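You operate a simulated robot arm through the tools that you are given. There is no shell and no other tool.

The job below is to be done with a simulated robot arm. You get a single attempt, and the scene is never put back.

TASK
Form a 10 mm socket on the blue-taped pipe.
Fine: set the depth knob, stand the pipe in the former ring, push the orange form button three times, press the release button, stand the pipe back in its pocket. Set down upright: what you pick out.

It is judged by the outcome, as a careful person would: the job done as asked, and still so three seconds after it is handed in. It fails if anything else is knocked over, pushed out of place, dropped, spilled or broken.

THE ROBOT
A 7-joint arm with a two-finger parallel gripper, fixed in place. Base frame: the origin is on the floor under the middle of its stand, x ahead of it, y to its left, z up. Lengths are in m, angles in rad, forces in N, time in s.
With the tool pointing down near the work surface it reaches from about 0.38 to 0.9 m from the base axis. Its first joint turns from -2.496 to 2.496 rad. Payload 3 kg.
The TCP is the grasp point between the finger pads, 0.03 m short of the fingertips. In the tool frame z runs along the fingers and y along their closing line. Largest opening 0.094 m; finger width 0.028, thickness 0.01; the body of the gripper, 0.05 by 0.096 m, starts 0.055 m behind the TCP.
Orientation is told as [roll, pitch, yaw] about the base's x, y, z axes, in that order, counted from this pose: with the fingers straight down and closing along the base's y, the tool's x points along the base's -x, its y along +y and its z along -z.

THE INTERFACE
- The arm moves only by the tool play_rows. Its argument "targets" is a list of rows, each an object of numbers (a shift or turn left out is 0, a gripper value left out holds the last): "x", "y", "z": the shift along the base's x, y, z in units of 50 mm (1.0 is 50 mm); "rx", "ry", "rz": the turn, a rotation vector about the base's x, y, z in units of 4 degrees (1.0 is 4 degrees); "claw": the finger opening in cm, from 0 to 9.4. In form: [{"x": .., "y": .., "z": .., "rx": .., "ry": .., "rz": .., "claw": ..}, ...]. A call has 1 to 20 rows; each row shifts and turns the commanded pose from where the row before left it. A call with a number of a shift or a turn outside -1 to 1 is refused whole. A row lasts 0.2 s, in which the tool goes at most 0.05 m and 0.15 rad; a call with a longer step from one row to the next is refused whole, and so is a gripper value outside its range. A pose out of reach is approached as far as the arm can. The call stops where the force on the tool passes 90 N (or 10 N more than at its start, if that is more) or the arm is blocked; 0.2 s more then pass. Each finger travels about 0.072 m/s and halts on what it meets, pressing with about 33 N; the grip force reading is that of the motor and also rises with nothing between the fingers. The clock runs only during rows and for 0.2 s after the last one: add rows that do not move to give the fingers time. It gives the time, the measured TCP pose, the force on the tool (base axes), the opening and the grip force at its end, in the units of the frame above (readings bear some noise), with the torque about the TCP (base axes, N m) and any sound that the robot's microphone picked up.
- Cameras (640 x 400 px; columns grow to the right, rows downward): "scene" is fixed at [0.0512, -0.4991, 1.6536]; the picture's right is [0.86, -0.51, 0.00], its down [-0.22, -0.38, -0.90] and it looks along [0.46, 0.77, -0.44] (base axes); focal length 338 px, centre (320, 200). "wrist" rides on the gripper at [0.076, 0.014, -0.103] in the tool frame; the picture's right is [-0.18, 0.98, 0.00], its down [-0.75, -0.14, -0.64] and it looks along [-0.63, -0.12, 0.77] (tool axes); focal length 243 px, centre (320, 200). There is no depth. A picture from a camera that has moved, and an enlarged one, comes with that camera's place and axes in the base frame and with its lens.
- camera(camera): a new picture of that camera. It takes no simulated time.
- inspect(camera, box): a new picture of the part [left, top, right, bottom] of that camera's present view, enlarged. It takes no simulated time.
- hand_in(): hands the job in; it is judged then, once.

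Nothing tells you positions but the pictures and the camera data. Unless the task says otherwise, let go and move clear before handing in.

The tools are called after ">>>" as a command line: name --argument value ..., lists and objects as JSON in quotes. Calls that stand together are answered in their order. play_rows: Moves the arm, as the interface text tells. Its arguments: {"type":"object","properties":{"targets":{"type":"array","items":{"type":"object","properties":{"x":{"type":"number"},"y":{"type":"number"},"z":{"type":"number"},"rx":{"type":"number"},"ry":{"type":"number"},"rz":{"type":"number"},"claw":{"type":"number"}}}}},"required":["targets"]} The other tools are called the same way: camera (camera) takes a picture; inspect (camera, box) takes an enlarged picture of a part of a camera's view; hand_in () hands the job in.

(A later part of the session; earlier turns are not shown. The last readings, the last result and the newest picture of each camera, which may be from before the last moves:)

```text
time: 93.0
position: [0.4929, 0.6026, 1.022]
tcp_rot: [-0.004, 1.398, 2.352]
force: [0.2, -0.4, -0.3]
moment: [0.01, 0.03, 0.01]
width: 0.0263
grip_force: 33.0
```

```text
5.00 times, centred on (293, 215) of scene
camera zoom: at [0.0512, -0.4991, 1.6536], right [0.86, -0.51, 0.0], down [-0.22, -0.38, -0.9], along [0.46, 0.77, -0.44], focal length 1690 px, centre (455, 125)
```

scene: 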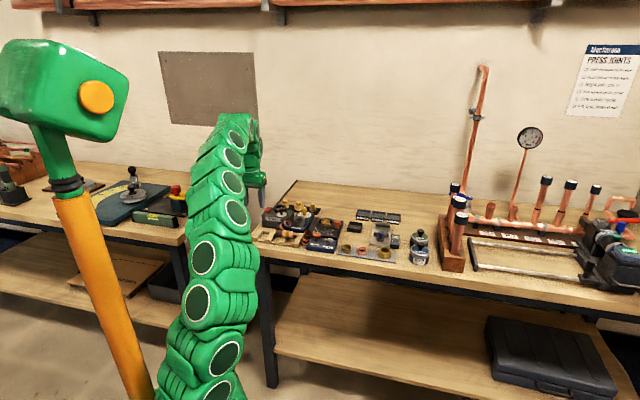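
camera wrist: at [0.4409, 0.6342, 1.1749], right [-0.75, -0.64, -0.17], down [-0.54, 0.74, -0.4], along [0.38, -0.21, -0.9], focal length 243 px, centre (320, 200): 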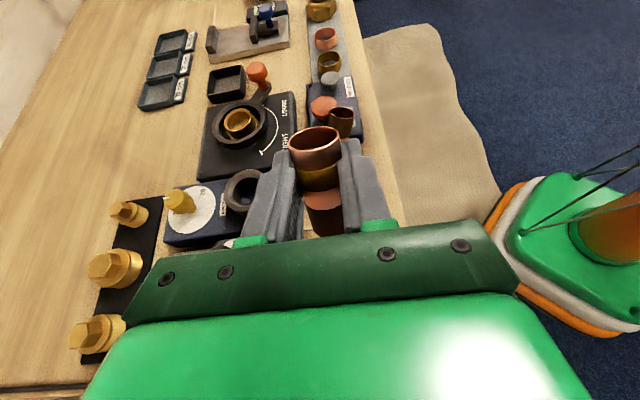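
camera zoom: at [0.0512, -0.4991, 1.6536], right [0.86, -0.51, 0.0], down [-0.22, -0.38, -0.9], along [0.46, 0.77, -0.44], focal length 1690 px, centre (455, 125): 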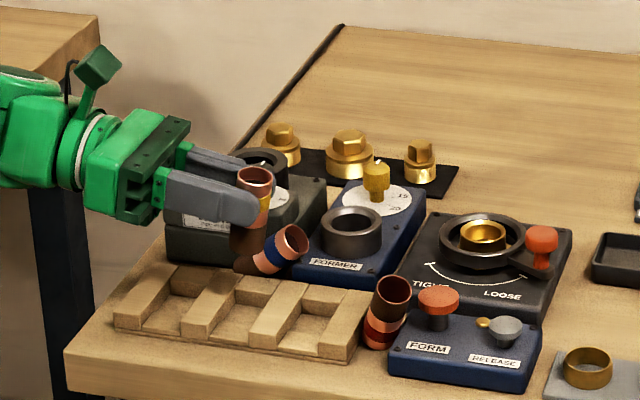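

The hand leans 80° with the pipe nearly upright, brown end down, over its own pocket. I'll shift slightly and lower in small steps.

>>> play_rows --targets '[{"x": -0.093, "y": 0.093}, {"z": -0.3}, {"z": -0.3}, {"z": -0.2}, {}]'

>>> inspect --camera "scene" --box '[250, 195, 330, 245]'

>>> inspect --camera "wrist" --box '[240, 100, 432, 220]'

```text
time: 94.2
position: [0.4868, 0.6075, 0.9819]
tcp_rot: [-0.008, 1.395, 2.351]
force: [-0.1, -1.2, -0.4]
moment: [-0.02, -0.02, -0.01]
width: 0.0262
grip_force: 33.2
```

```text
8.00 times, centred on (290, 220) of scene
camera zoom: at [0.0512, -0.4991, 1.6536], right [0.86, -0.51, 0.0], down [-0.22, -0.38, -0.9], along [0.46, 0.77, -0.44], focal length 2704 px, centre (560, 40)
```

zoom: 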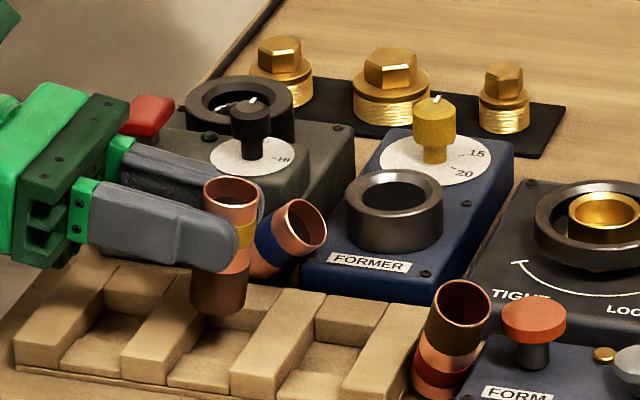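

```text
3.33 times, centred on (336, 160) of wrist
camera zoom: at [0.4157, 0.6594, 1.0742], right [-0.72, -0.67, -0.18], down [-0.44, 0.64, -0.63], along [0.54, -0.37, -0.75], focal length 809 px, centre (267, 333)
```

zoom: 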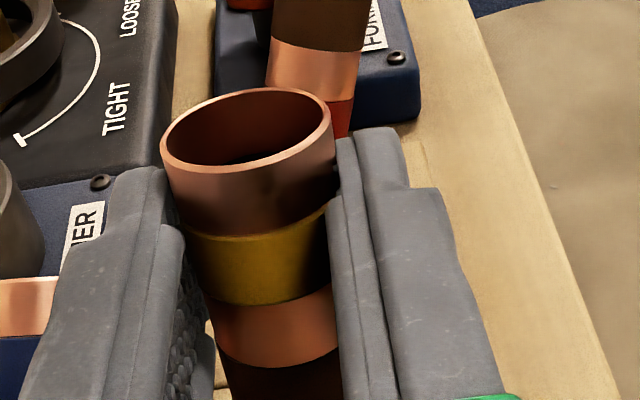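

>>> play_rows --targets '[{"z": -0.2}, {"z": -0.15}, {}]'

>>> inspect --camera "scene" --box '[250, 195, 330, 245]'

```text
time: 95.0
position: [0.4886, 0.608, 0.9634]
tcp_rot: [-0.003, 1.394, 2.355]
force: [-0.5, -0.3, -0.9]
moment: [0.02, 0.01, -0.02]
width: 0.0266
grip_force: 33.2
```

```text
8.00 times, centred on (290, 220) of scene
camera zoom: at [0.0512, -0.4991, 1.6536], right [0.86, -0.51, 0.0], down [-0.22, -0.38, -0.9], along [0.46, 0.77, -0.44], focal length 2704 px, centre (560, 40)
```

zoom: 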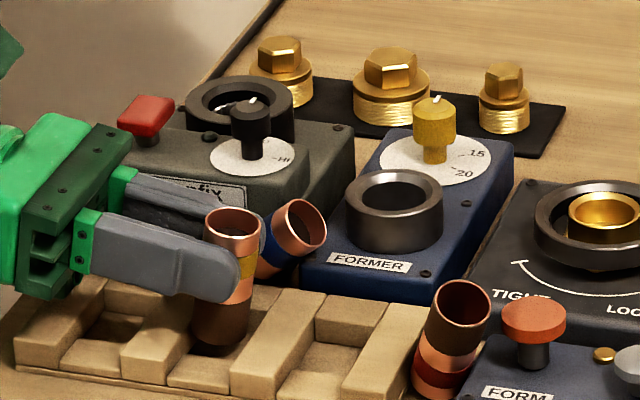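

>>> play_rows --targets '[{"z": -0.08}, {"z": -0.08}, {}]'

>>> inspect --camera "scene" --box '[250, 195, 330, 245]'

```text
time: 95.8
position: [0.4892, 0.6066, 0.9569]
tcp_rot: [-0.005, 1.395, 2.353]
force: [-1.0, 0.4, -0.9]
moment: [-0.02, -0.04, -0.02]
width: 0.0264
grip_force: 33.3
```

```text
8.00 times, centred on (290, 220) of scene
camera zoom: at [0.0512, -0.4991, 1.6536], right [0.86, -0.51, 0.0], down [-0.22, -0.38, -0.9], along [0.46, 0.77, -0.44], focal length 2704 px, centre (560, 40)
```

zoom: 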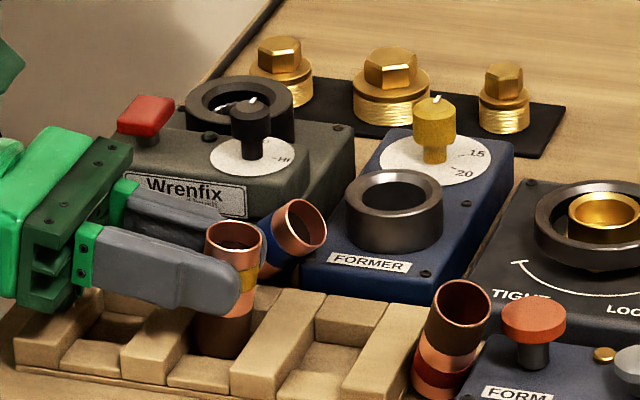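

>>> play_rows --targets '[{"z": -0.08}, {}]'

>>> play_rows --targets '[{"z": -0.06}, {}]'

```text
time: 96.4
position: [0.4884, 0.6071, 0.9553]
tcp_rot: [-0.026, 1.396, 2.33]
force: [-10.2, -6.9, 41.0]
moment: [1.38, 2.64, 0.7]
width: 0.0262
grip_force: 32.9
```

```text
time: 97.0
position: [0.4893, 0.608, 0.9554]
tcp_rot: [-0.058, 1.399, 2.302]
force: [-1.5, 0.1, 16.7]
moment: [0.6, 1.06, 0.06]
width: 0.0265
grip_force: 33.1
stopped in row 2: the force on the tool passed its limit at 93 N (the readings are from after the stop); the commanded pose is now the measured one
```

The pipe has touched the pocket's floor. I'll ease up a millimetre and let go.

>>> play_rows --targets '[{"z": 0.03}, {"claw": 3.4}, {}, {}, {}]'

>>> inspect --camera "scene" --box '[250, 195, 330, 245]'

>>> inspect --camera "wrist" --box '[240, 100, 432, 220]'

```text
time: 98.2
position: [0.488, 0.608, 0.9535]
tcp_rot: [-0.04, 1.398, 2.318]
force: [0.8, -1.2, 1.5]
moment: [0.02, 0.04, 0.02]
width: 0.034
grip_force: 0.1
```

```text
8.00 times, centred on (290, 220) of scene
camera zoom: at [0.0512, -0.4991, 1.6536], right [0.86, -0.51, 0.0], down [-0.22, -0.38, -0.9], along [0.46, 0.77, -0.44], focal length 2704 px, centre (560, 40)
```

zoom: 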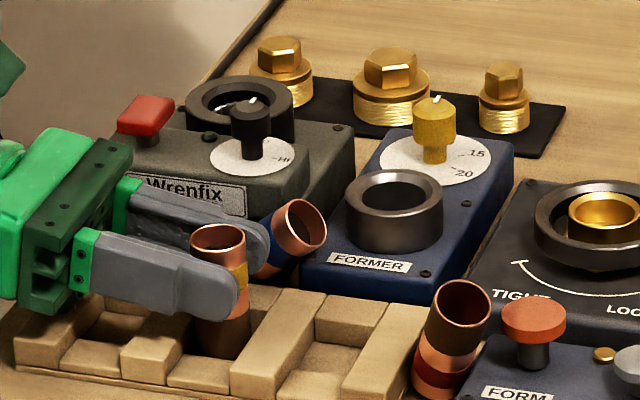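

```text
3.33 times, centred on (336, 160) of wrist
camera zoom: at [0.416, 0.6598, 1.0472], right [-0.72, -0.67, -0.19], down [-0.44, 0.64, -0.63], along [0.54, -0.37, -0.75], focal length 809 px, centre (267, 333)
```

zoom: 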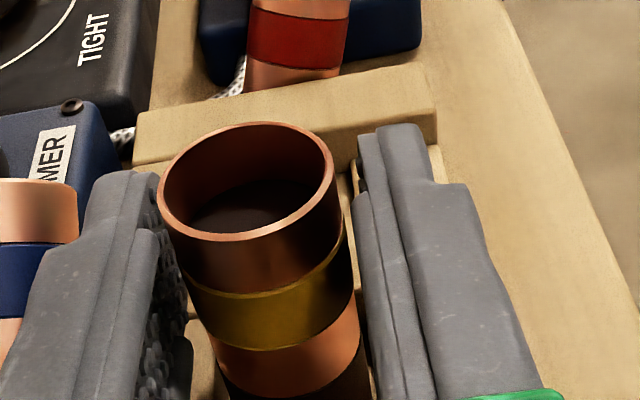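

Yellow is standing in its own pocket, the right way up. I'll open a little more and back the hand straight out to the left.

>>> play_rows --targets '[{"claw": 4.2}, {}, {"x": -0.21, "y": 0.208, "z": 0.052}, {"x": -0.21, "y": 0.208, "z": 0.052}, {"x": -0.21, "y": 0.208, "z": 0.052}, {"x": -0.21, "y": 0.208, "z": 0.052}, {"x": -0.21, "y": 0.208, "z": 0.052}, {"x": -0.21, "y": 0.208, "z": 0.052}, {}]'

>>> inspect --camera "scene" --box '[210, 165, 338, 245]'

>>> camera --camera "wrist"

```text
time: 100.2
position: [0.4576, 0.6395, 0.9642]
tcp_rot: [-0.043, 1.398, 2.313]
force: [0.7, 0.2, -0.8]
moment: [0.01, 0.01, -0.02]
width: 0.042
grip_force: 0.0
out of reach, approached as far as the arm can: row 6, 7, 8
```

```text
5.00 times, centred on (274, 205) of scene
camera zoom: at [0.0512, -0.4991, 1.6536], right [0.86, -0.51, 0.0], down [-0.22, -0.38, -0.9], along [0.46, 0.77, -0.44], focal length 1690 px, centre (550, 175)
```

zoom: 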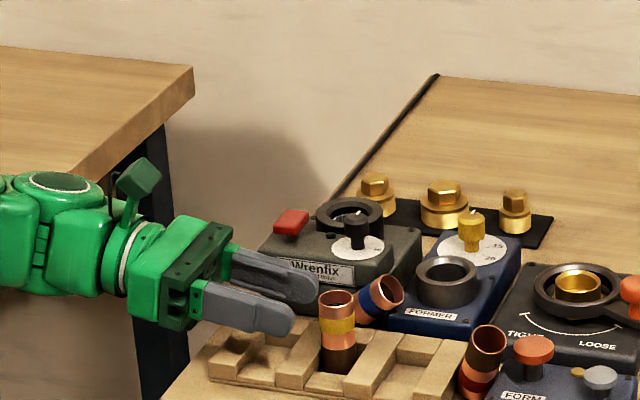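

```text
taken
camera wrist: at [0.3843, 0.6909, 1.0554], right [-0.72, -0.67, -0.19], down [-0.44, 0.64, -0.63], along [0.55, -0.37, -0.75], focal length 243 px, centre (320, 200)
```

wrist: 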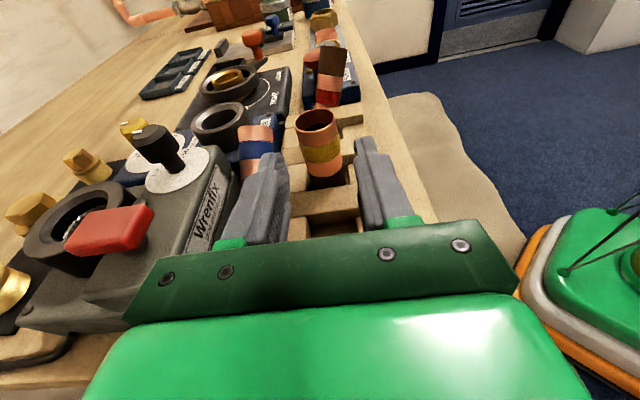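

>>> play_rows --targets '[{"z": 0.2, "rx": 0.7071, "ry": 0.7071}, {"z": 0.2, "rx": 0.7071, "ry": 0.7071}, {"z": 0.3, "rx": 0.7071, "ry": 0.7071}, {"z": 0.4, "rx": 0.7071, "ry": 0.7071}, {"z": 0.4, "rx": 0.7071, "ry": 0.7071}, {}]'

>>> inspect --camera "scene" --box '[200, 120, 360, 260]'

```text
time: 101.6
position: [0.4569, 0.6397, 1.0396]
tcp_rot: [-0.015, 1.048, 2.342]
force: [0.9, -0.7, 0.7]
moment: [-0.02, 0.02, 0.01]
width: 0.042
grip_force: 0.0
```

```text
2.86 times, centred on (280, 190) of scene
camera zoom: at [0.0512, -0.4991, 1.6536], right [0.86, -0.51, 0.0], down [-0.22, -0.38, -0.9], along [0.46, 0.77, -0.44], focal length 966 px, centre (434, 229)
```

zoom: 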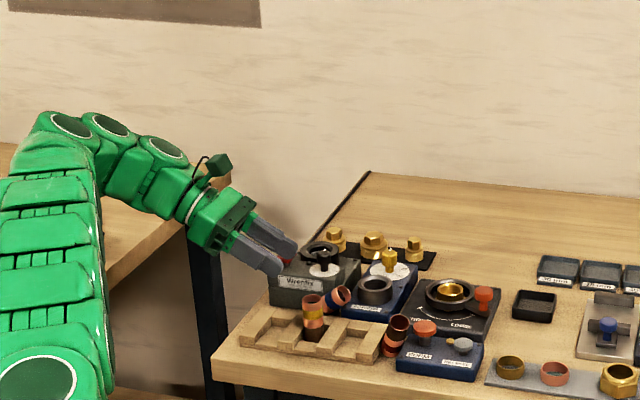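

Yellow stands in its pocket again. Next is the red pipe, which must be turned end for end; I'll move the hand (still leaning) to look at it closely.

>>> play_rows --targets '[{"z": 0.4}, {"z": 0.4, "rx": 0.7071, "ry": 0.7071}, {"x": 0.4, "y": -0.4}, {"x": 0.4, "y": -0.4}, {"x": 0.4, "y": -0.4}, {"x": 0.4, "y": -0.4}, {}]'

>>> camera --camera "wrist"

>>> inspect --camera "scene" --box '[200, 120, 360, 260]'

```text
time: 103.2
position: [0.5382, 0.5531, 1.08]
tcp_rot: [-0.013, 0.979, 2.344]
force: [0.2, 0.0, 0.5]
moment: [-0.01, 0.0, -0.01]
width: 0.042
grip_force: 0.0
out of reach, approached as far as the arm can: row 1
```

```text
taken
camera wrist: at [0.4962, 0.5736, 1.2005], right [-0.77, -0.62, -0.16], down [-0.57, 0.78, -0.27], along [0.29, -0.11, -0.95], focal length 243 px, centre (320, 200)
```

wrist: 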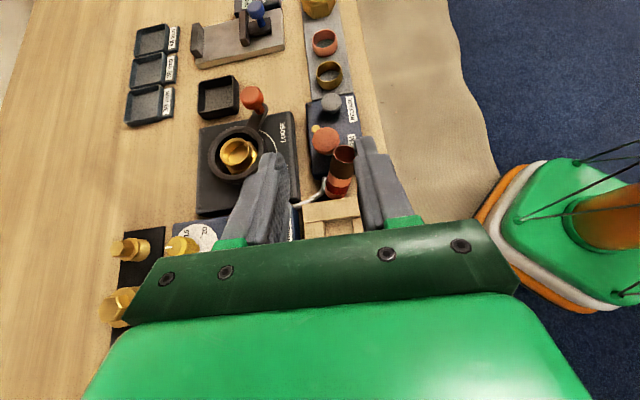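

```text
2.86 times, centred on (280, 190) of scene
camera zoom: at [0.0512, -0.4991, 1.6536], right [0.86, -0.51, 0.0], down [-0.22, -0.38, -0.9], along [0.46, 0.77, -0.44], focal length 966 px, centre (434, 229)
```

zoom: 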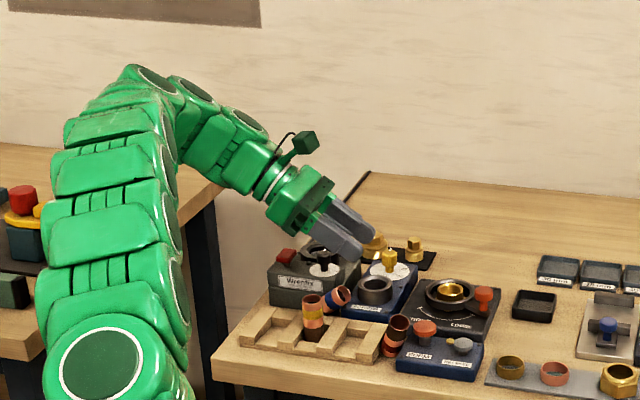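

>>> inspect --camera "wrist" --box '[270, 80, 398, 220]'

>>> inspect --camera "scene" --box '[284, 205, 348, 255]'

```text
2.86 times, centred on (334, 150) of wrist
camera zoom: at [0.4962, 0.5736, 1.2005], right [-0.77, -0.62, -0.16], down [-0.57, 0.78, -0.27], along [0.29, -0.11, -0.95], focal length 693 px, centre (280, 343)
```

zoom: 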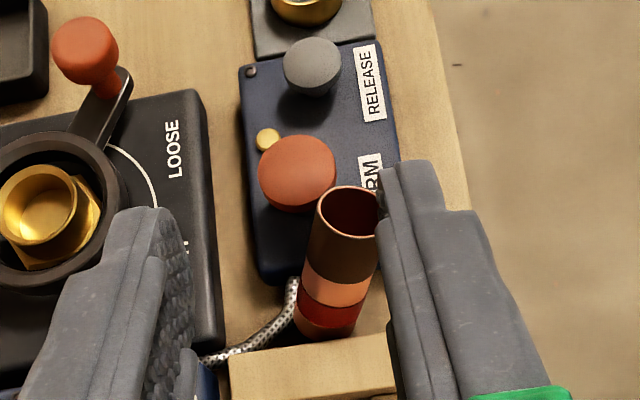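

```text
8.00 times, centred on (316, 230) of scene
camera zoom: at [0.0512, -0.4991, 1.6536], right [0.86, -0.51, 0.0], down [-0.22, -0.38, -0.9], along [0.46, 0.77, -0.44], focal length 2704 px, centre (352, -40)
```

zoom: 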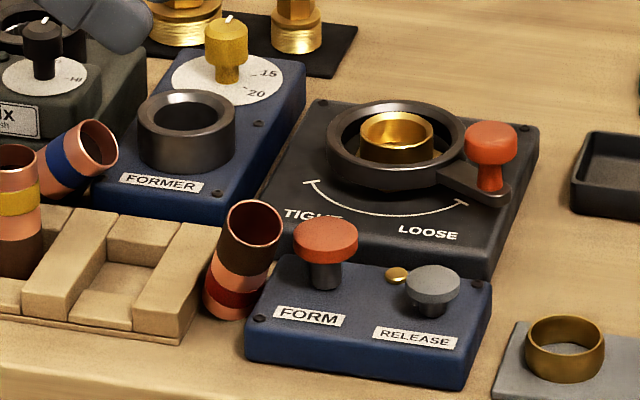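

Red leans on the FORM box's edge with its brown end up. I'll approach along the finger direction and stop short of the FORM button.

>>> play_rows --targets '[{"x": -0.187, "y": 0.042, "z": -0.5, "rz": 0.17}, {"x": -0.187, "y": 0.042, "z": -0.5}, {"z": -0.56}, {}]'

>>> inspect --camera "wrist" --box '[240, 80, 432, 230]'

>>> inspect --camera "scene" --box '[245, 175, 341, 255]'

```text
time: 104.2
position: [0.5182, 0.5578, 1.0033]
tcp_rot: [-0.012, 0.979, 2.355]
force: [-0.2, 0.3, -0.1]
moment: [0.01, 0.01, -0.02]
width: 0.042
grip_force: 0.1
```

```text
2.67 times, centred on (336, 155) of wrist
camera zoom: at [0.4776, 0.5768, 1.1225], right [-0.76, -0.63, -0.16], down [-0.58, 0.77, -0.27], along [0.29, -0.11, -0.95], focal length 647 px, centre (277, 320)
```

zoom: 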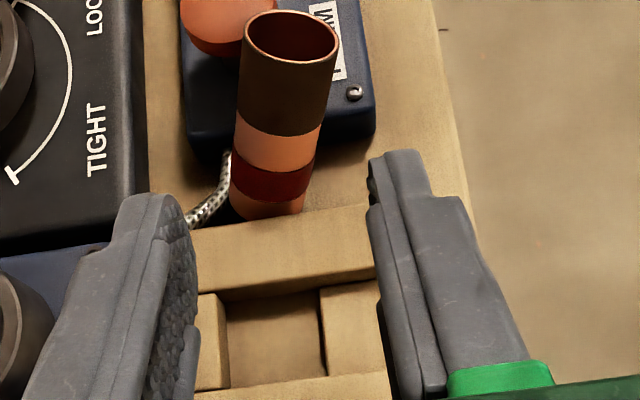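

```text
5.00 times, centred on (293, 215) of scene
camera zoom: at [0.0512, -0.4991, 1.6536], right [0.86, -0.51, 0.0], down [-0.22, -0.38, -0.9], along [0.46, 0.77, -0.44], focal length 1690 px, centre (455, 125)
```

zoom: 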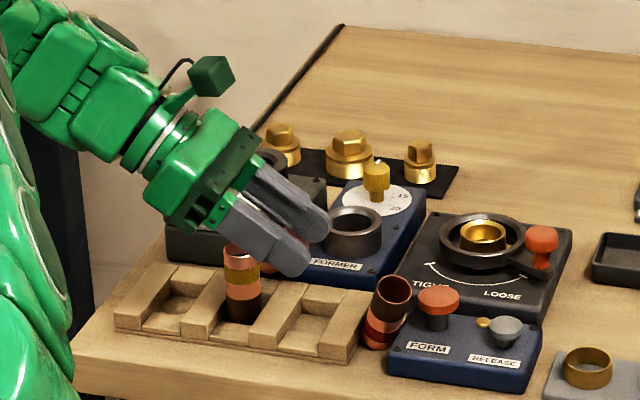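

>>> play_rows --targets '[{"x": 0.235, "y": -0.235, "z": -0.224}, {"x": 0.235, "y": -0.235, "z": -0.224}, {"x": 0.235, "y": -0.235, "z": -0.224}, {}]'

>>> inspect --camera "wrist" --box '[240, 80, 432, 230]'

>>> inspect --camera "scene" --box '[265, 195, 345, 245]'

```text
time: 105.2
position: [0.5538, 0.5228, 0.9728]
tcp_rot: [-0.02, 0.98, 2.348]
force: [1.8, -3.5, 39.9]
moment: [2.44, 1.8, 0.1]
width: 0.042
grip_force: 0.1
```

```text
2.67 times, centred on (336, 155) of wrist
camera zoom: at [0.5127, 0.5415, 1.0916], right [-0.76, -0.63, -0.16], down [-0.58, 0.77, -0.27], along [0.29, -0.11, -0.95], focal length 647 px, centre (277, 320)
```

zoom: 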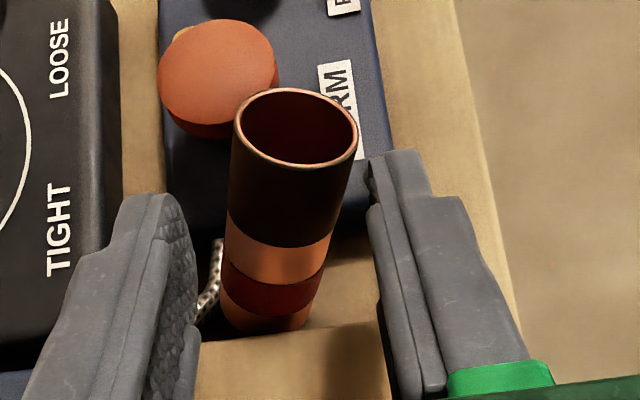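

```text
8.00 times, centred on (305, 220) of scene
camera zoom: at [0.0512, -0.4991, 1.6536], right [0.86, -0.51, 0.0], down [-0.22, -0.38, -0.9], along [0.46, 0.77, -0.44], focal length 2704 px, centre (440, 40)
```

zoom: 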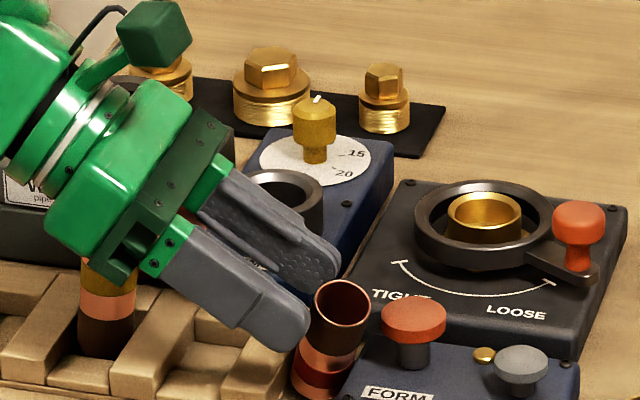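

The back of the hand is pressing on the standing yellow pipe, so I'm backing straight out the way I came.

>>> play_rows --targets '[{"z": 0.3}, {"x": -0.235, "y": 0.235, "z": 0.3}, {"x": -0.235, "y": 0.235, "z": 0.3}, {"z": 0.3}, {}]'

>>> inspect --camera "scene" --box '[245, 175, 341, 255]'

>>> camera --camera "wrist"

```text
time: 106.4
position: [0.53, 0.5447, 1.029]
tcp_rot: [-0.011, 0.979, 2.355]
force: [-0.4, 0.2, -0.1]
moment: [-0.01, -0.01, 0.01]
width: 0.0419
grip_force: 0.0
```

```text
5.00 times, centred on (293, 215) of scene
camera zoom: at [0.0512, -0.4991, 1.6536], right [0.86, -0.51, 0.0], down [-0.22, -0.38, -0.9], along [0.46, 0.77, -0.44], focal length 1690 px, centre (455, 125)
```

zoom: 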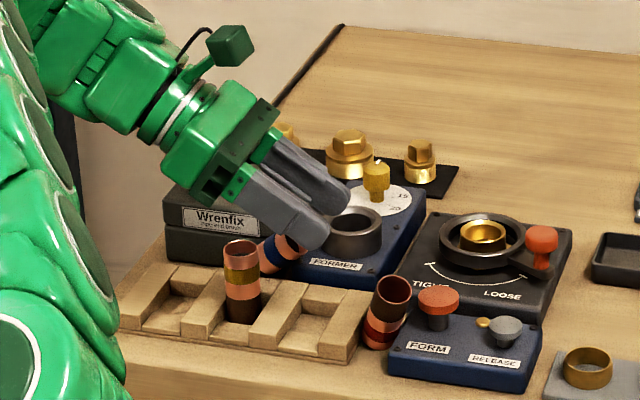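

```text
taken
camera wrist: at [0.4895, 0.5657, 1.1487], right [-0.76, -0.63, -0.16], down [-0.58, 0.77, -0.27], along [0.29, -0.11, -0.95], focal length 243 px, centre (320, 200)
```

wrist: 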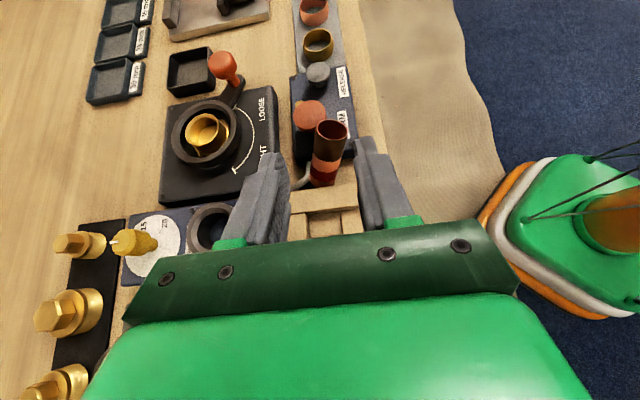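

Yellow is still standing. For the red pipe I'll instead pick it with a vertical hand, park it in the empty blue pocket, and turn it over there. I'll bring the hand upright first.

>>> play_rows --targets '[{"z": 0.2, "rx": 0.7071, "ry": 0.7071}, {"z": 0.2, "rx": 0.7071, "ry": 0.7071}, {"z": 0.2, "rx": 0.7071, "ry": 0.7071}, {"z": 0.2, "rx": 0.7071, "ry": 0.7071}, {"rx": 0.7071, "ry": 0.7071}, {"rx": 0.7071, "ry": 0.7071}, {"rx": 0.7071, "ry": 0.7071}, {"rx": 0.7071, "ry": 0.7071}, {"rx": 0.7071, "ry": 0.7071}, {"rx": 0.7071, "ry": 0.7071}, {"rx": 0.7071, "ry": 0.7071}, {"rx": 0.7071, "ry": 0.7071}, {"rx": 0.7071, "ry": 0.7071}, {"rx": 0.7071, "ry": 0.7071}, {}]'

>>> camera --camera "wrist"

>>> inspect --camera "scene" --box '[200, 120, 360, 260]'

```text
time: 109.6
position: [0.5308, 0.5465, 1.0697]
tcp_rot: [-0.012, -0.001, 2.356]
force: [-0.3, 0.7, -0.1]
moment: [0.0, 0.0, -0.02]
width: 0.042
grip_force: 0.0
```

```text
taken
camera wrist: at [0.5736, 0.4818, 1.1707], right [-0.83, -0.56, -0.01], down [-0.44, 0.63, 0.64], along [-0.36, 0.54, -0.77], focal length 243 px, centre (320, 200)
```

wrist: 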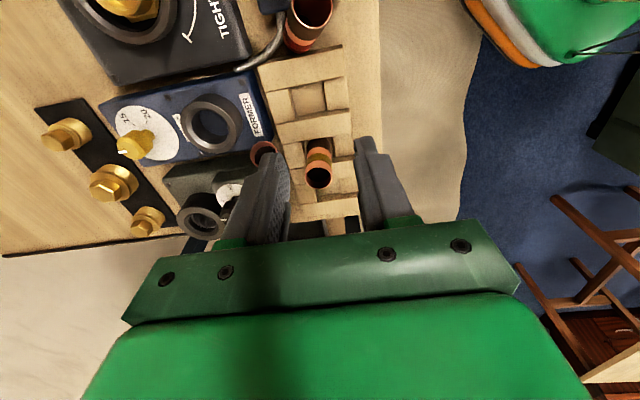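

```text
2.86 times, centred on (280, 190) of scene
camera zoom: at [0.0512, -0.4991, 1.6536], right [0.86, -0.51, 0.0], down [-0.22, -0.38, -0.9], along [0.46, 0.77, -0.44], focal length 966 px, centre (434, 229)
```

zoom: 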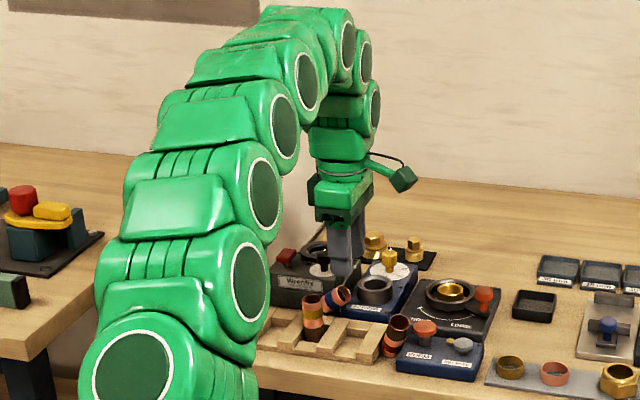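

>>> play_rows --targets '[{"x": 0.46, "y": -0.47, "claw": 4.6}, {"x": 0.46, "y": -0.47}, {"z": -0.5}, {"z": -0.5}, {}]'

>>> camera --camera "wrist"

>>> inspect --camera "scene" --box '[265, 185, 361, 255]'

```text
time: 110.8
position: [0.5773, 0.5001, 1.018]
tcp_rot: [-0.012, 0.0, 2.355]
force: [-0.8, -1.0, 0.1]
moment: [0.0, 0.02, -0.03]
width: 0.0458
grip_force: 0.1
```

```text
taken
camera wrist: at [0.6197, 0.4353, 1.1205], right [-0.83, -0.56, -0.01], down [-0.44, 0.63, 0.64], along [-0.36, 0.54, -0.77], focal length 243 px, centre (320, 200)
```

wrist: 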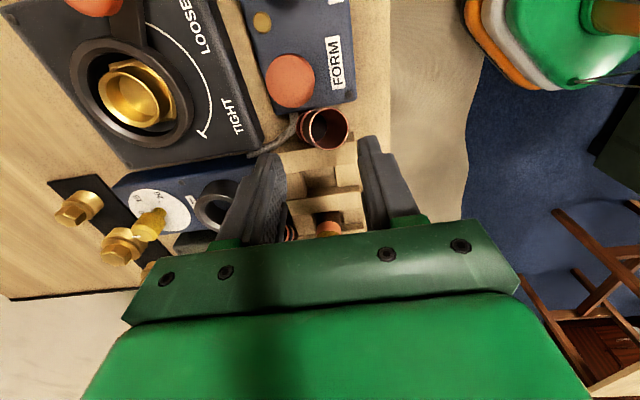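

```text
5.71 times, centred on (313, 220) of scene
camera zoom: at [0.0512, -0.4991, 1.6536], right [0.86, -0.51, 0.0], down [-0.22, -0.38, -0.9], along [0.46, 0.77, -0.44], focal length 1931 px, centre (360, 86)
```

zoom: 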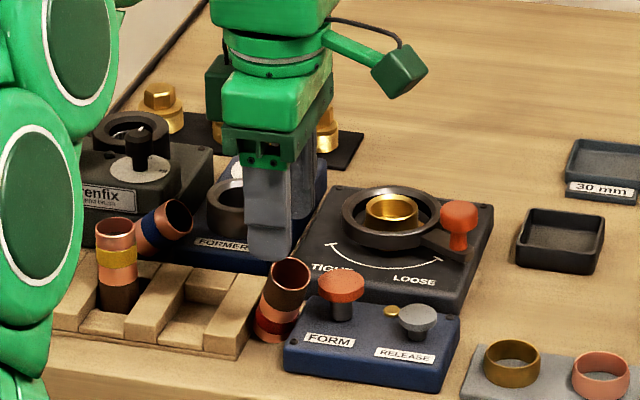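

>>> play_rows --targets '[{"z": -0.4}, {"z": -0.4}, {"z": -0.36}, {}]'

>>> inspect --camera "wrist" --box '[240, 80, 432, 220]'

>>> inspect --camera "scene" --box '[275, 195, 355, 255]'

```text
time: 111.8
position: [0.5765, 0.4985, 0.9613]
tcp_rot: [-0.012, -0.001, 2.356]
force: [0.7, 0.1, -0.3]
moment: [-0.02, -0.01, -0.03]
width: 0.0461
grip_force: 0.0
```

```text
2.86 times, centred on (336, 150) of wrist
camera zoom: at [0.6198, 0.4344, 1.063], right [-0.83, -0.56, -0.01], down [-0.44, 0.63, 0.64], along [-0.36, 0.54, -0.77], focal length 693 px, centre (274, 343)
```

zoom: 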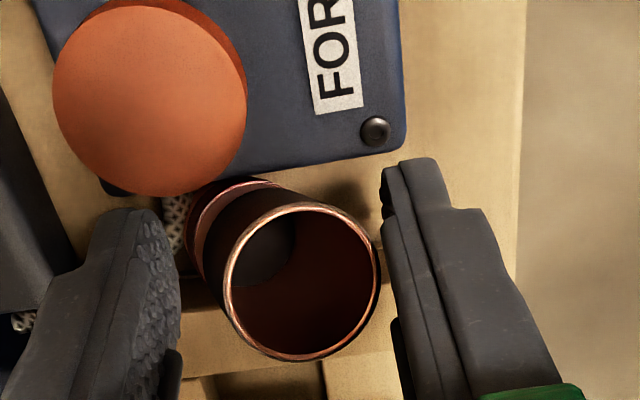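

```text
6.67 times, centred on (315, 225) of scene
camera zoom: at [0.0512, -0.4991, 1.6536], right [0.86, -0.51, 0.0], down [-0.22, -0.38, -0.9], along [0.46, 0.77, -0.44], focal length 2253 px, centre (353, 33)
```

zoom: 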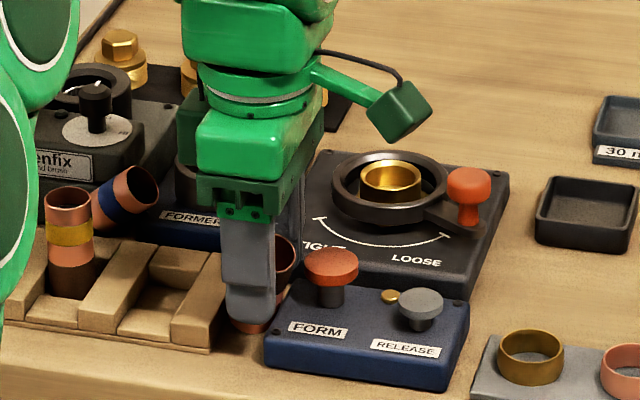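

>>> play_rows --targets '[{"claw": 2.0}, {}, {}, {}, {}]'

>>> inspect --camera "wrist" --box '[240, 80, 432, 220]'

>>> inspect --camera "scene" --box '[275, 195, 355, 255]'

```text
time: 113.0
position: [0.5772, 0.4987, 0.9609]
tcp_rot: [-0.012, 0.001, 2.357]
force: [1.1, 0.2, 2.7]
moment: [0.08, -0.13, 0.01]
width: 0.0264
grip_force: 32.7
```

```text
2.86 times, centred on (336, 150) of wrist
camera zoom: at [0.6197, 0.4344, 1.0632], right [-0.83, -0.56, -0.01], down [-0.44, 0.63, 0.64], along [-0.36, 0.54, -0.77], focal length 693 px, centre (274, 343)
```

zoom: 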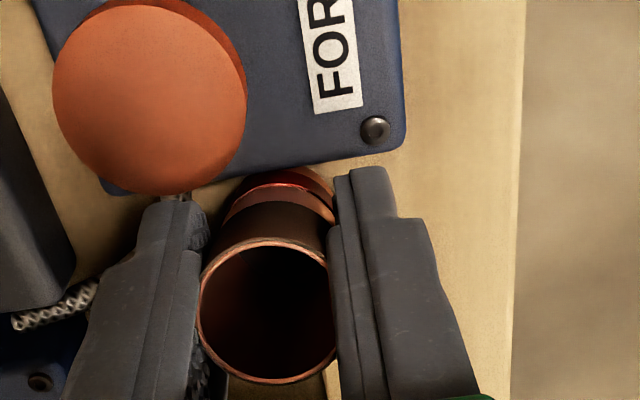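

```text
6.67 times, centred on (315, 225) of scene
camera zoom: at [0.0512, -0.4991, 1.6536], right [0.86, -0.51, 0.0], down [-0.22, -0.38, -0.9], along [0.46, 0.77, -0.44], focal length 2253 px, centre (353, 33)
```

zoom: 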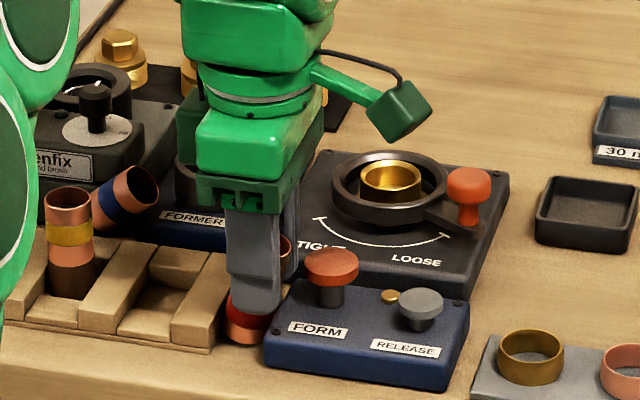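

Red is gripped and straightened front-to-back. I'll lift it up well clear.

>>> play_rows --targets '[{"z": 0.3}, {"z": 0.4}, {"z": 0.5}, {"z": 0.5}, {"z": 0.5}, {}]'

>>> camera --camera "wrist"

>>> inspect --camera "scene" --box '[245, 165, 357, 255]'

```text
time: 114.4
position: [0.5771, 0.5001, 1.0713]
tcp_rot: [-0.013, 0.0, 2.356]
force: [0.3, 0.4, -0.3]
moment: [0.0, -0.03, 0.01]
width: 0.0264
grip_force: 33.0
```

```text
taken
camera wrist: at [0.619, 0.4348, 1.1734], right [-0.83, -0.56, -0.01], down [-0.44, 0.63, 0.64], along [-0.36, 0.54, -0.77], focal length 243 px, centre (320, 200)
```

wrist: 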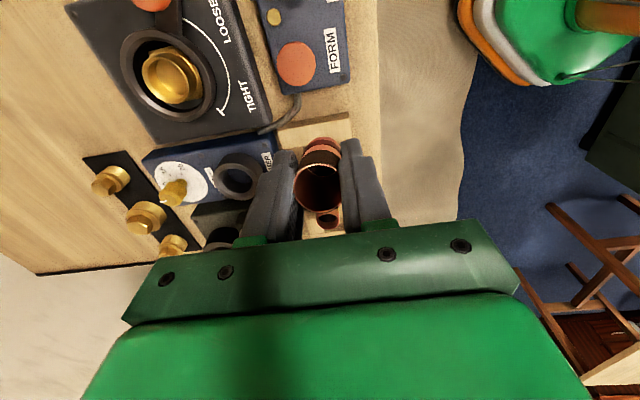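

```text
4.44 times, centred on (301, 210) of scene
camera zoom: at [0.0512, -0.4991, 1.6536], right [0.86, -0.51, 0.0], down [-0.22, -0.38, -0.9], along [0.46, 0.77, -0.44], focal length 1502 px, centre (404, 156)
```

zoom: 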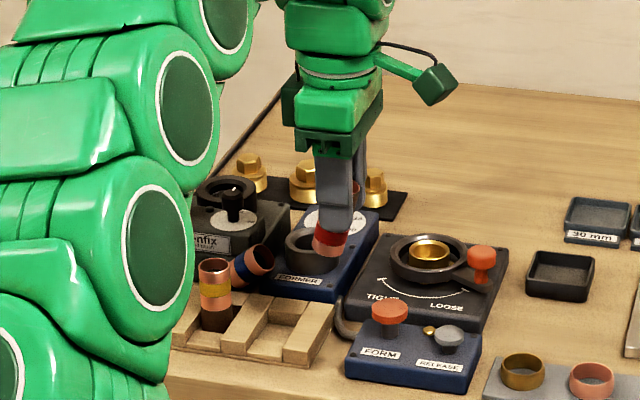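

>>> play_rows --targets '[{"rx": -0.7071, "ry": -0.7071}, {"rx": -0.7071, "ry": -0.7071}, {"rx": -0.7071, "ry": -0.7071}, {"rx": -0.7071, "ry": -0.7071}, {"x": -0.396, "y": 0.461}, {"x": -0.396, "y": 0.461}, {"x": -0.396, "y": 0.461}, {}]'

>>> play_rows --targets '[{"x": -0.396, "y": 0.461}, {"x": -0.396, "y": 0.461}, {"x": -0.396, "y": 0.461}, {}]'

>>> inspect --camera "scene" --box '[220, 150, 348, 250]'

>>> camera --camera "wrist"

```text
time: 116.2
position: [0.5172, 0.5675, 1.0713]
tcp_rot: [-0.013, 0.281, 2.356]
force: [0.2, 1.1, -0.3]
moment: [0.01, 0.0, -0.01]
width: 0.0267
grip_force: 32.8
```

```text
time: 117.2
position: [0.458, 0.6363, 1.071]
tcp_rot: [-0.014, 0.28, 2.355]
force: [0.6, 0.4, -0.8]
moment: [-0.03, 0.04, -0.02]
width: 0.0266
grip_force: 32.8
```

```text
4.00 times, centred on (284, 200) of scene
camera zoom: at [0.0512, -0.4991, 1.6536], right [0.86, -0.51, 0.0], down [-0.22, -0.38, -0.9], along [0.46, 0.77, -0.44], focal length 1352 px, centre (464, 200)
```

zoom: 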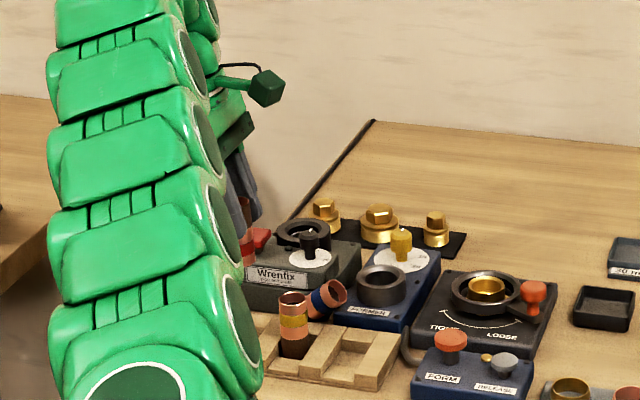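

```text
taken
camera wrist: at [0.4786, 0.5951, 1.1897], right [-0.82, -0.57, -0.06], down [-0.54, 0.73, 0.41], along [-0.19, 0.37, -0.91], focal length 243 px, centre (320, 200)
```

wrist: 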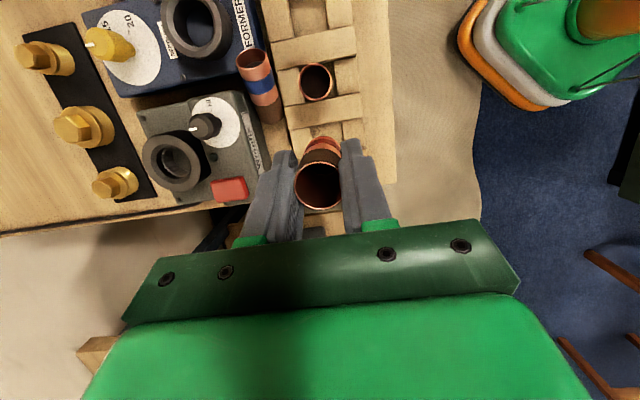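

>>> play_rows --targets '[{"y": 0.04, "z": -0.4}, {"z": -0.4}, {"z": -0.4}, {"z": -0.4}, {}]'

>>> inspect --camera "wrist" --box '[240, 80, 432, 240]'

>>> camera --camera "wrist"

```text
time: 118.4
position: [0.4585, 0.639, 0.9911]
tcp_rot: [-0.015, 0.28, 2.356]
force: [-0.4, 0.6, 0.1]
moment: [0.02, -0.04, 0.02]
width: 0.0267
grip_force: 33.4
```

```text
2.50 times, centred on (336, 160) of wrist
camera zoom: at [0.4788, 0.5971, 1.1095], right [-0.82, -0.57, -0.06], down [-0.54, 0.73, 0.41], along [-0.19, 0.37, -0.91], focal length 606 px, centre (280, 300)
```

zoom: 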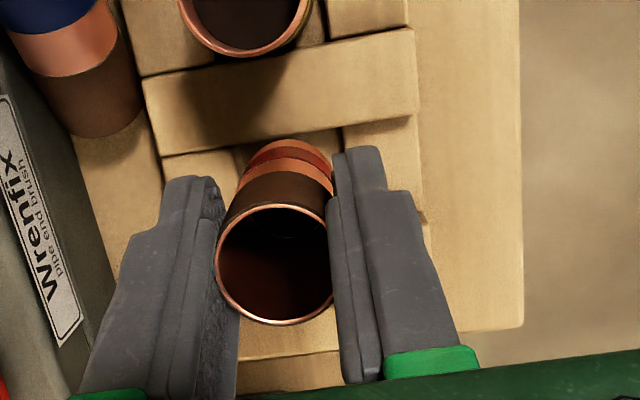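

```text
taken
camera wrist: at [0.4788, 0.5971, 1.1095], right [-0.82, -0.57, -0.06], down [-0.54, 0.73, 0.41], along [-0.19, 0.37, -0.91], focal length 243 px, centre (320, 200)
```

wrist: 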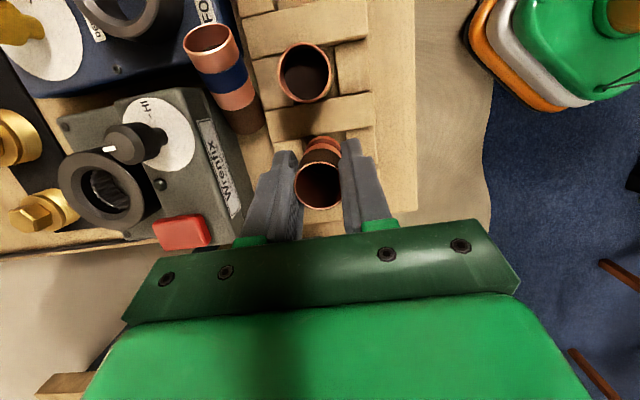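

>>> play_rows --targets '[{"x": -0.028, "y": 0.085}, {"z": -0.2}, {"z": -0.1}, {}]'

>>> inspect --camera "wrist" --box '[240, 80, 432, 240]'

```text
time: 119.4
position: [0.4571, 0.6432, 0.9757]
tcp_rot: [-0.013, 0.282, 2.356]
force: [0.8, -0.2, -0.7]
moment: [0.03, 0.0, 0.01]
width: 0.0267
grip_force: 33.4
```

```text
2.50 times, centred on (336, 160) of wrist
camera zoom: at [0.4775, 0.6013, 1.0948], right [-0.82, -0.57, -0.06], down [-0.54, 0.73, 0.41], along [-0.19, 0.37, -0.91], focal length 606 px, centre (280, 300)
```

zoom: 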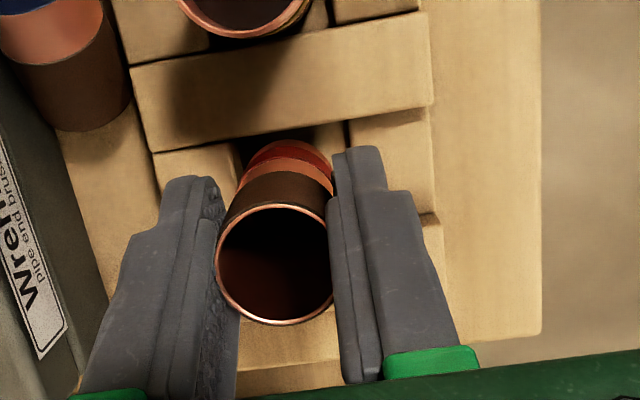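

>>> play_rows --targets '[{"x": -0.021, "y": -0.021}, {"z": -0.1}, {}]'

>>> play_rows --targets '[{"z": -0.06}, {}]'

```text
time: 120.2
position: [0.4555, 0.6427, 0.9713]
tcp_rot: [-0.012, 0.278, 2.356]
force: [0.5, -1.3, 0.0]
moment: [0.01, 0.0, -0.01]
width: 0.0268
grip_force: 33.2
```

```text
time: 120.8
position: [0.456, 0.642, 0.9697]
tcp_rot: [-0.015, 0.279, 2.354]
force: [-2.6, 0.3, 20.5]
moment: [0.03, 0.32, 0.02]
width: 0.0268
grip_force: 32.5
```

The inverted red pipe has reached the pocket floor. I'll release it and rise.

>>> play_rows --targets '[{"z": 0.02}, {"claw": 4.2}, {}, {}, {}]'

>>> inspect --camera "wrist" --box '[240, 80, 432, 240]'

```text
time: 122.0
position: [0.455, 0.6428, 0.9693]
tcp_rot: [-0.013, 0.281, 2.357]
force: [-0.3, -0.4, 1.0]
moment: [0.01, 0.03, 0.01]
width: 0.0418
grip_force: 0.0
```

```text
2.50 times, centred on (336, 160) of wrist
camera zoom: at [0.4763, 0.6002, 1.0878], right [-0.82, -0.57, -0.06], down [-0.54, 0.73, 0.41], along [-0.19, 0.37, -0.91], focal length 606 px, centre (280, 300)
```

zoom: 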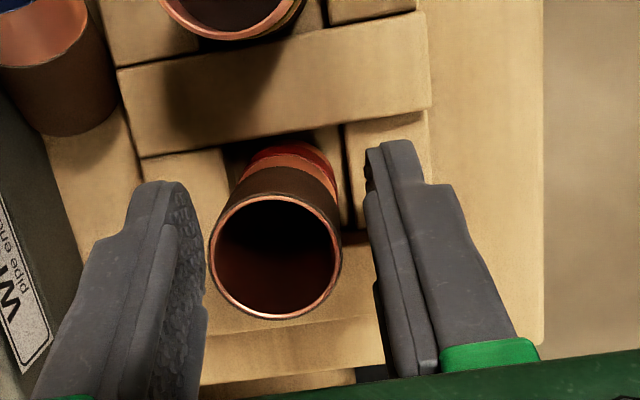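

>>> play_rows --targets '[{"z": 0.3}, {"z": 0.5}, {"z": 0.5}, {"z": 0.5}, {"z": 0.4}, {}]'

>>> camera --camera "wrist"

```text
time: 123.4
position: [0.4546, 0.642, 1.0798]
tcp_rot: [-0.015, 0.278, 2.356]
force: [0.9, 0.4, 0.6]
moment: [-0.03, -0.02, 0.01]
width: 0.042
grip_force: 0.1
```

```text
taken
camera wrist: at [0.4757, 0.6, 1.1988], right [-0.82, -0.57, -0.06], down [-0.54, 0.73, 0.41], along [-0.19, 0.37, -0.91], focal length 243 px, centre (320, 200)
```

wrist: 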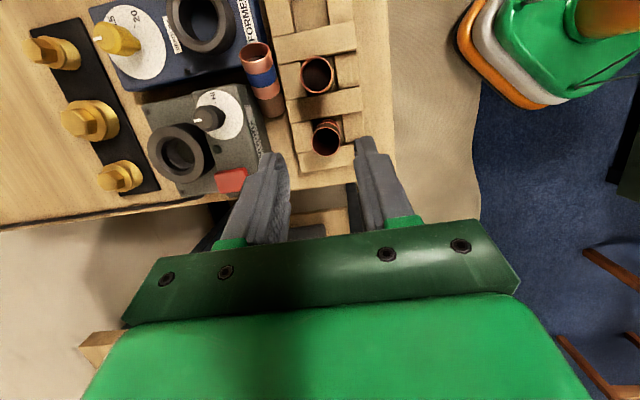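

>>> play_rows --targets '[{"rx": 0.7071, "ry": 0.7071, "z": 0.3}, {"rx": 0.7071, "ry": 0.7071, "x": -0.4, "y": -0.4}, {"rx": 0.7071, "ry": 0.7071, "x": -0.5, "y": -0.5}, {"rx": 0.7071, "ry": 0.7071, "x": -0.5, "y": -0.5}, {"rz": 1}, {"rz": 1}, {"rz": 1}, {"rz": 1}, {"rz": 1}, {"rz": 1}, {"rz": 1}, {"rz": 1}, {"rz": 1}, {"rz": 1}, {"rz": 1}, {"rz": 1}, {"rz": 1}, {"rz": 1}, {"rz": 1}, {"rz": 1}]'

>>> inspect --camera "scene" --box '[180, 100, 360, 260]'

```text
time: 127.6
position: [0.3864, 0.573, 1.0942]
tcp_rot: [-0.013, 0.001, -2.812]
force: [0.0, 0.5, 0.3]
moment: [-0.03, -0.01, 0.02]
width: 0.0423
grip_force: 0.0
```

```text
2.50 times, centred on (270, 180) of scene
camera zoom: at [0.0512, -0.4991, 1.6536], right [0.86, -0.51, 0.0], down [-0.22, -0.38, -0.9], along [0.46, 0.77, -0.44], focal length 845 px, centre (445, 250)
```

zoom: 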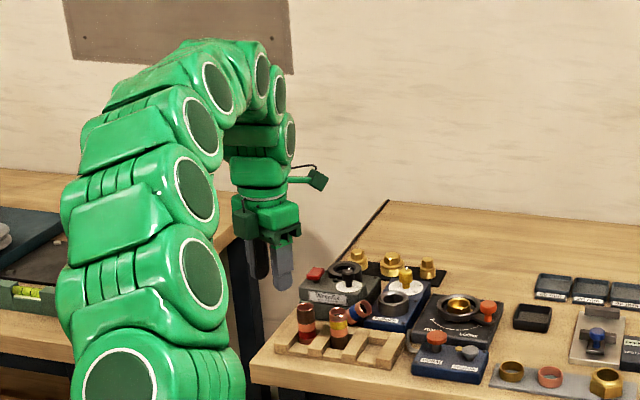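

>>> play_rows --targets '[{"rx": 0.3256, "ry": -0.9455}, {"rx": 0.3256, "ry": -0.9455}, {"rx": 0.3256, "ry": -0.9455}, {"rx": 0.3256, "ry": -0.9455}, {"rx": 0.3256, "ry": -0.9455}, {"rx": 0.3256, "ry": -0.9455}, {"rx": 0.3256, "ry": -0.9455}, {"rx": 0.3256, "ry": -0.9455}, {"rx": 0.3256, "ry": -0.9455}, {"rx": 0.3256, "ry": -0.9455}, {"rx": 0.3256, "ry": -0.9455}, {"rx": 0.3256, "ry": -0.9455}, {}]'

>>> inspect --camera "scene" --box '[180, 100, 360, 260]'

```text
time: 130.6
position: [0.4122, 0.5586, 1.0815]
tcp_rot: [-0.127, 0.739, -2.968]
force: [-0.9, 0.0, -0.3]
moment: [-0.04, 0.0, -0.02]
width: 0.0419
grip_force: 0.0
stopped in row 13: the arm was blocked; the commanded pose is now the measured one
```

```text
2.50 times, centred on (270, 180) of scene
camera zoom: at [0.0512, -0.4991, 1.6536], right [0.86, -0.51, 0.0], down [-0.22, -0.38, -0.9], along [0.46, 0.77, -0.44], focal length 845 px, centre (445, 250)
```

zoom: 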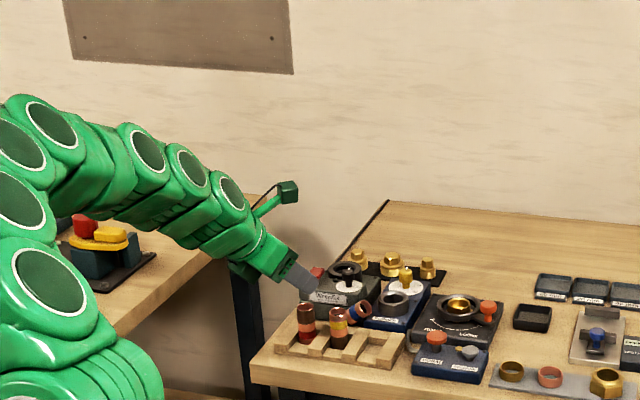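

The arm was blocked mid-lean, so I'll look at what it touched before moving on.

>>> camera --camera "scene"

>>> inspect --camera "scene" --box '[80, 120, 280, 300]'

>>> camera --camera "wrist"

```text
taken
```

scene: 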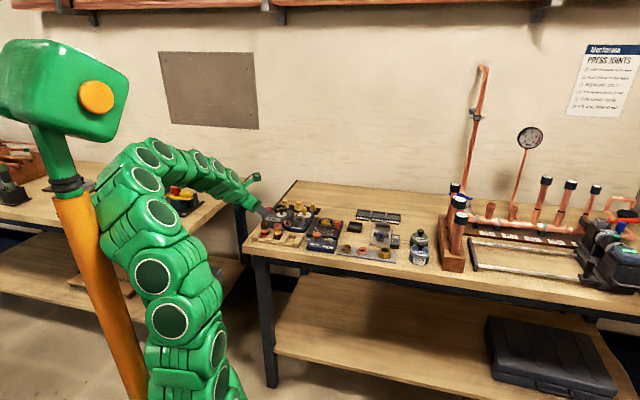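

```text
2.22 times, centred on (180, 210) of scene
camera zoom: at [0.0512, -0.4991, 1.6536], right [0.86, -0.51, 0.0], down [-0.22, -0.38, -0.9], along [0.46, 0.77, -0.44], focal length 751 px, centre (631, 178)
```

zoom: 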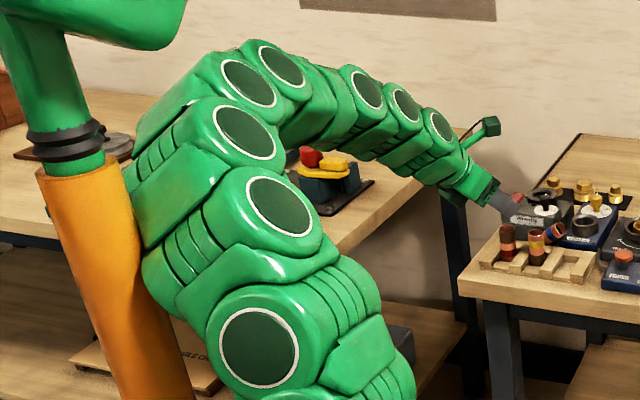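

```text
taken
camera wrist: at [0.4061, 0.5302, 1.2072], right [0.12, -0.97, -0.22], down [-0.99, -0.11, -0.02], along [0.0, 0.22, -0.98], focal length 243 px, centre (320, 200)
```

wrist: 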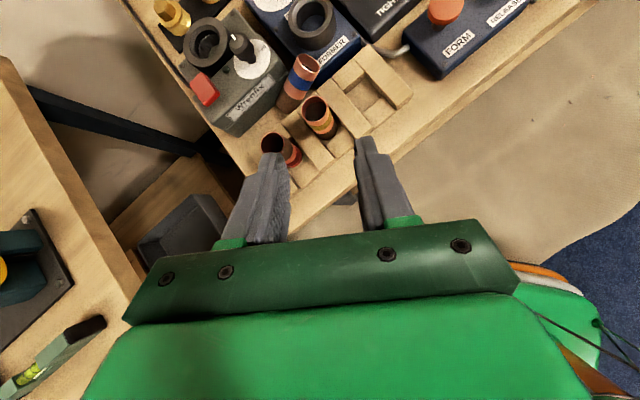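

The elbow ran against the robot's own stand, nothing else was touched. Leaning toward the robot is limited, so I'll undo this lean.

>>> play_rows --targets '[{"rx": -0.3532, "ry": 0.9356}, {"rx": -0.3532, "ry": 0.9356}, {"rx": -0.3532, "ry": 0.9356}, {"rx": -0.3532, "ry": 0.9356}, {"rx": -0.3532, "ry": 0.9356}, {"rx": -0.3532, "ry": 0.9356}, {"rx": -0.3532, "ry": 0.9356}, {"rx": -0.3532, "ry": 0.9356}, {"rx": -0.3532, "ry": 0.9356}, {"rx": -0.3532, "ry": 0.9356}, {"rx": -0.254, "ry": 0.674}, {}]'

>>> camera --camera "scene"

```text
time: 133.2
position: [0.4083, 0.5614, 1.0832]
tcp_rot: [0.0, 0.008, -2.907]
force: [-0.6, -0.4, -0.3]
moment: [0.02, 0.02, -0.01]
width: 0.0421
grip_force: 0.1
```

```text
taken
```

scene: 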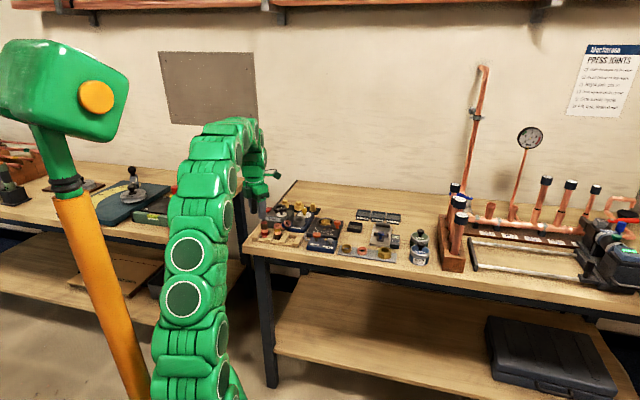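

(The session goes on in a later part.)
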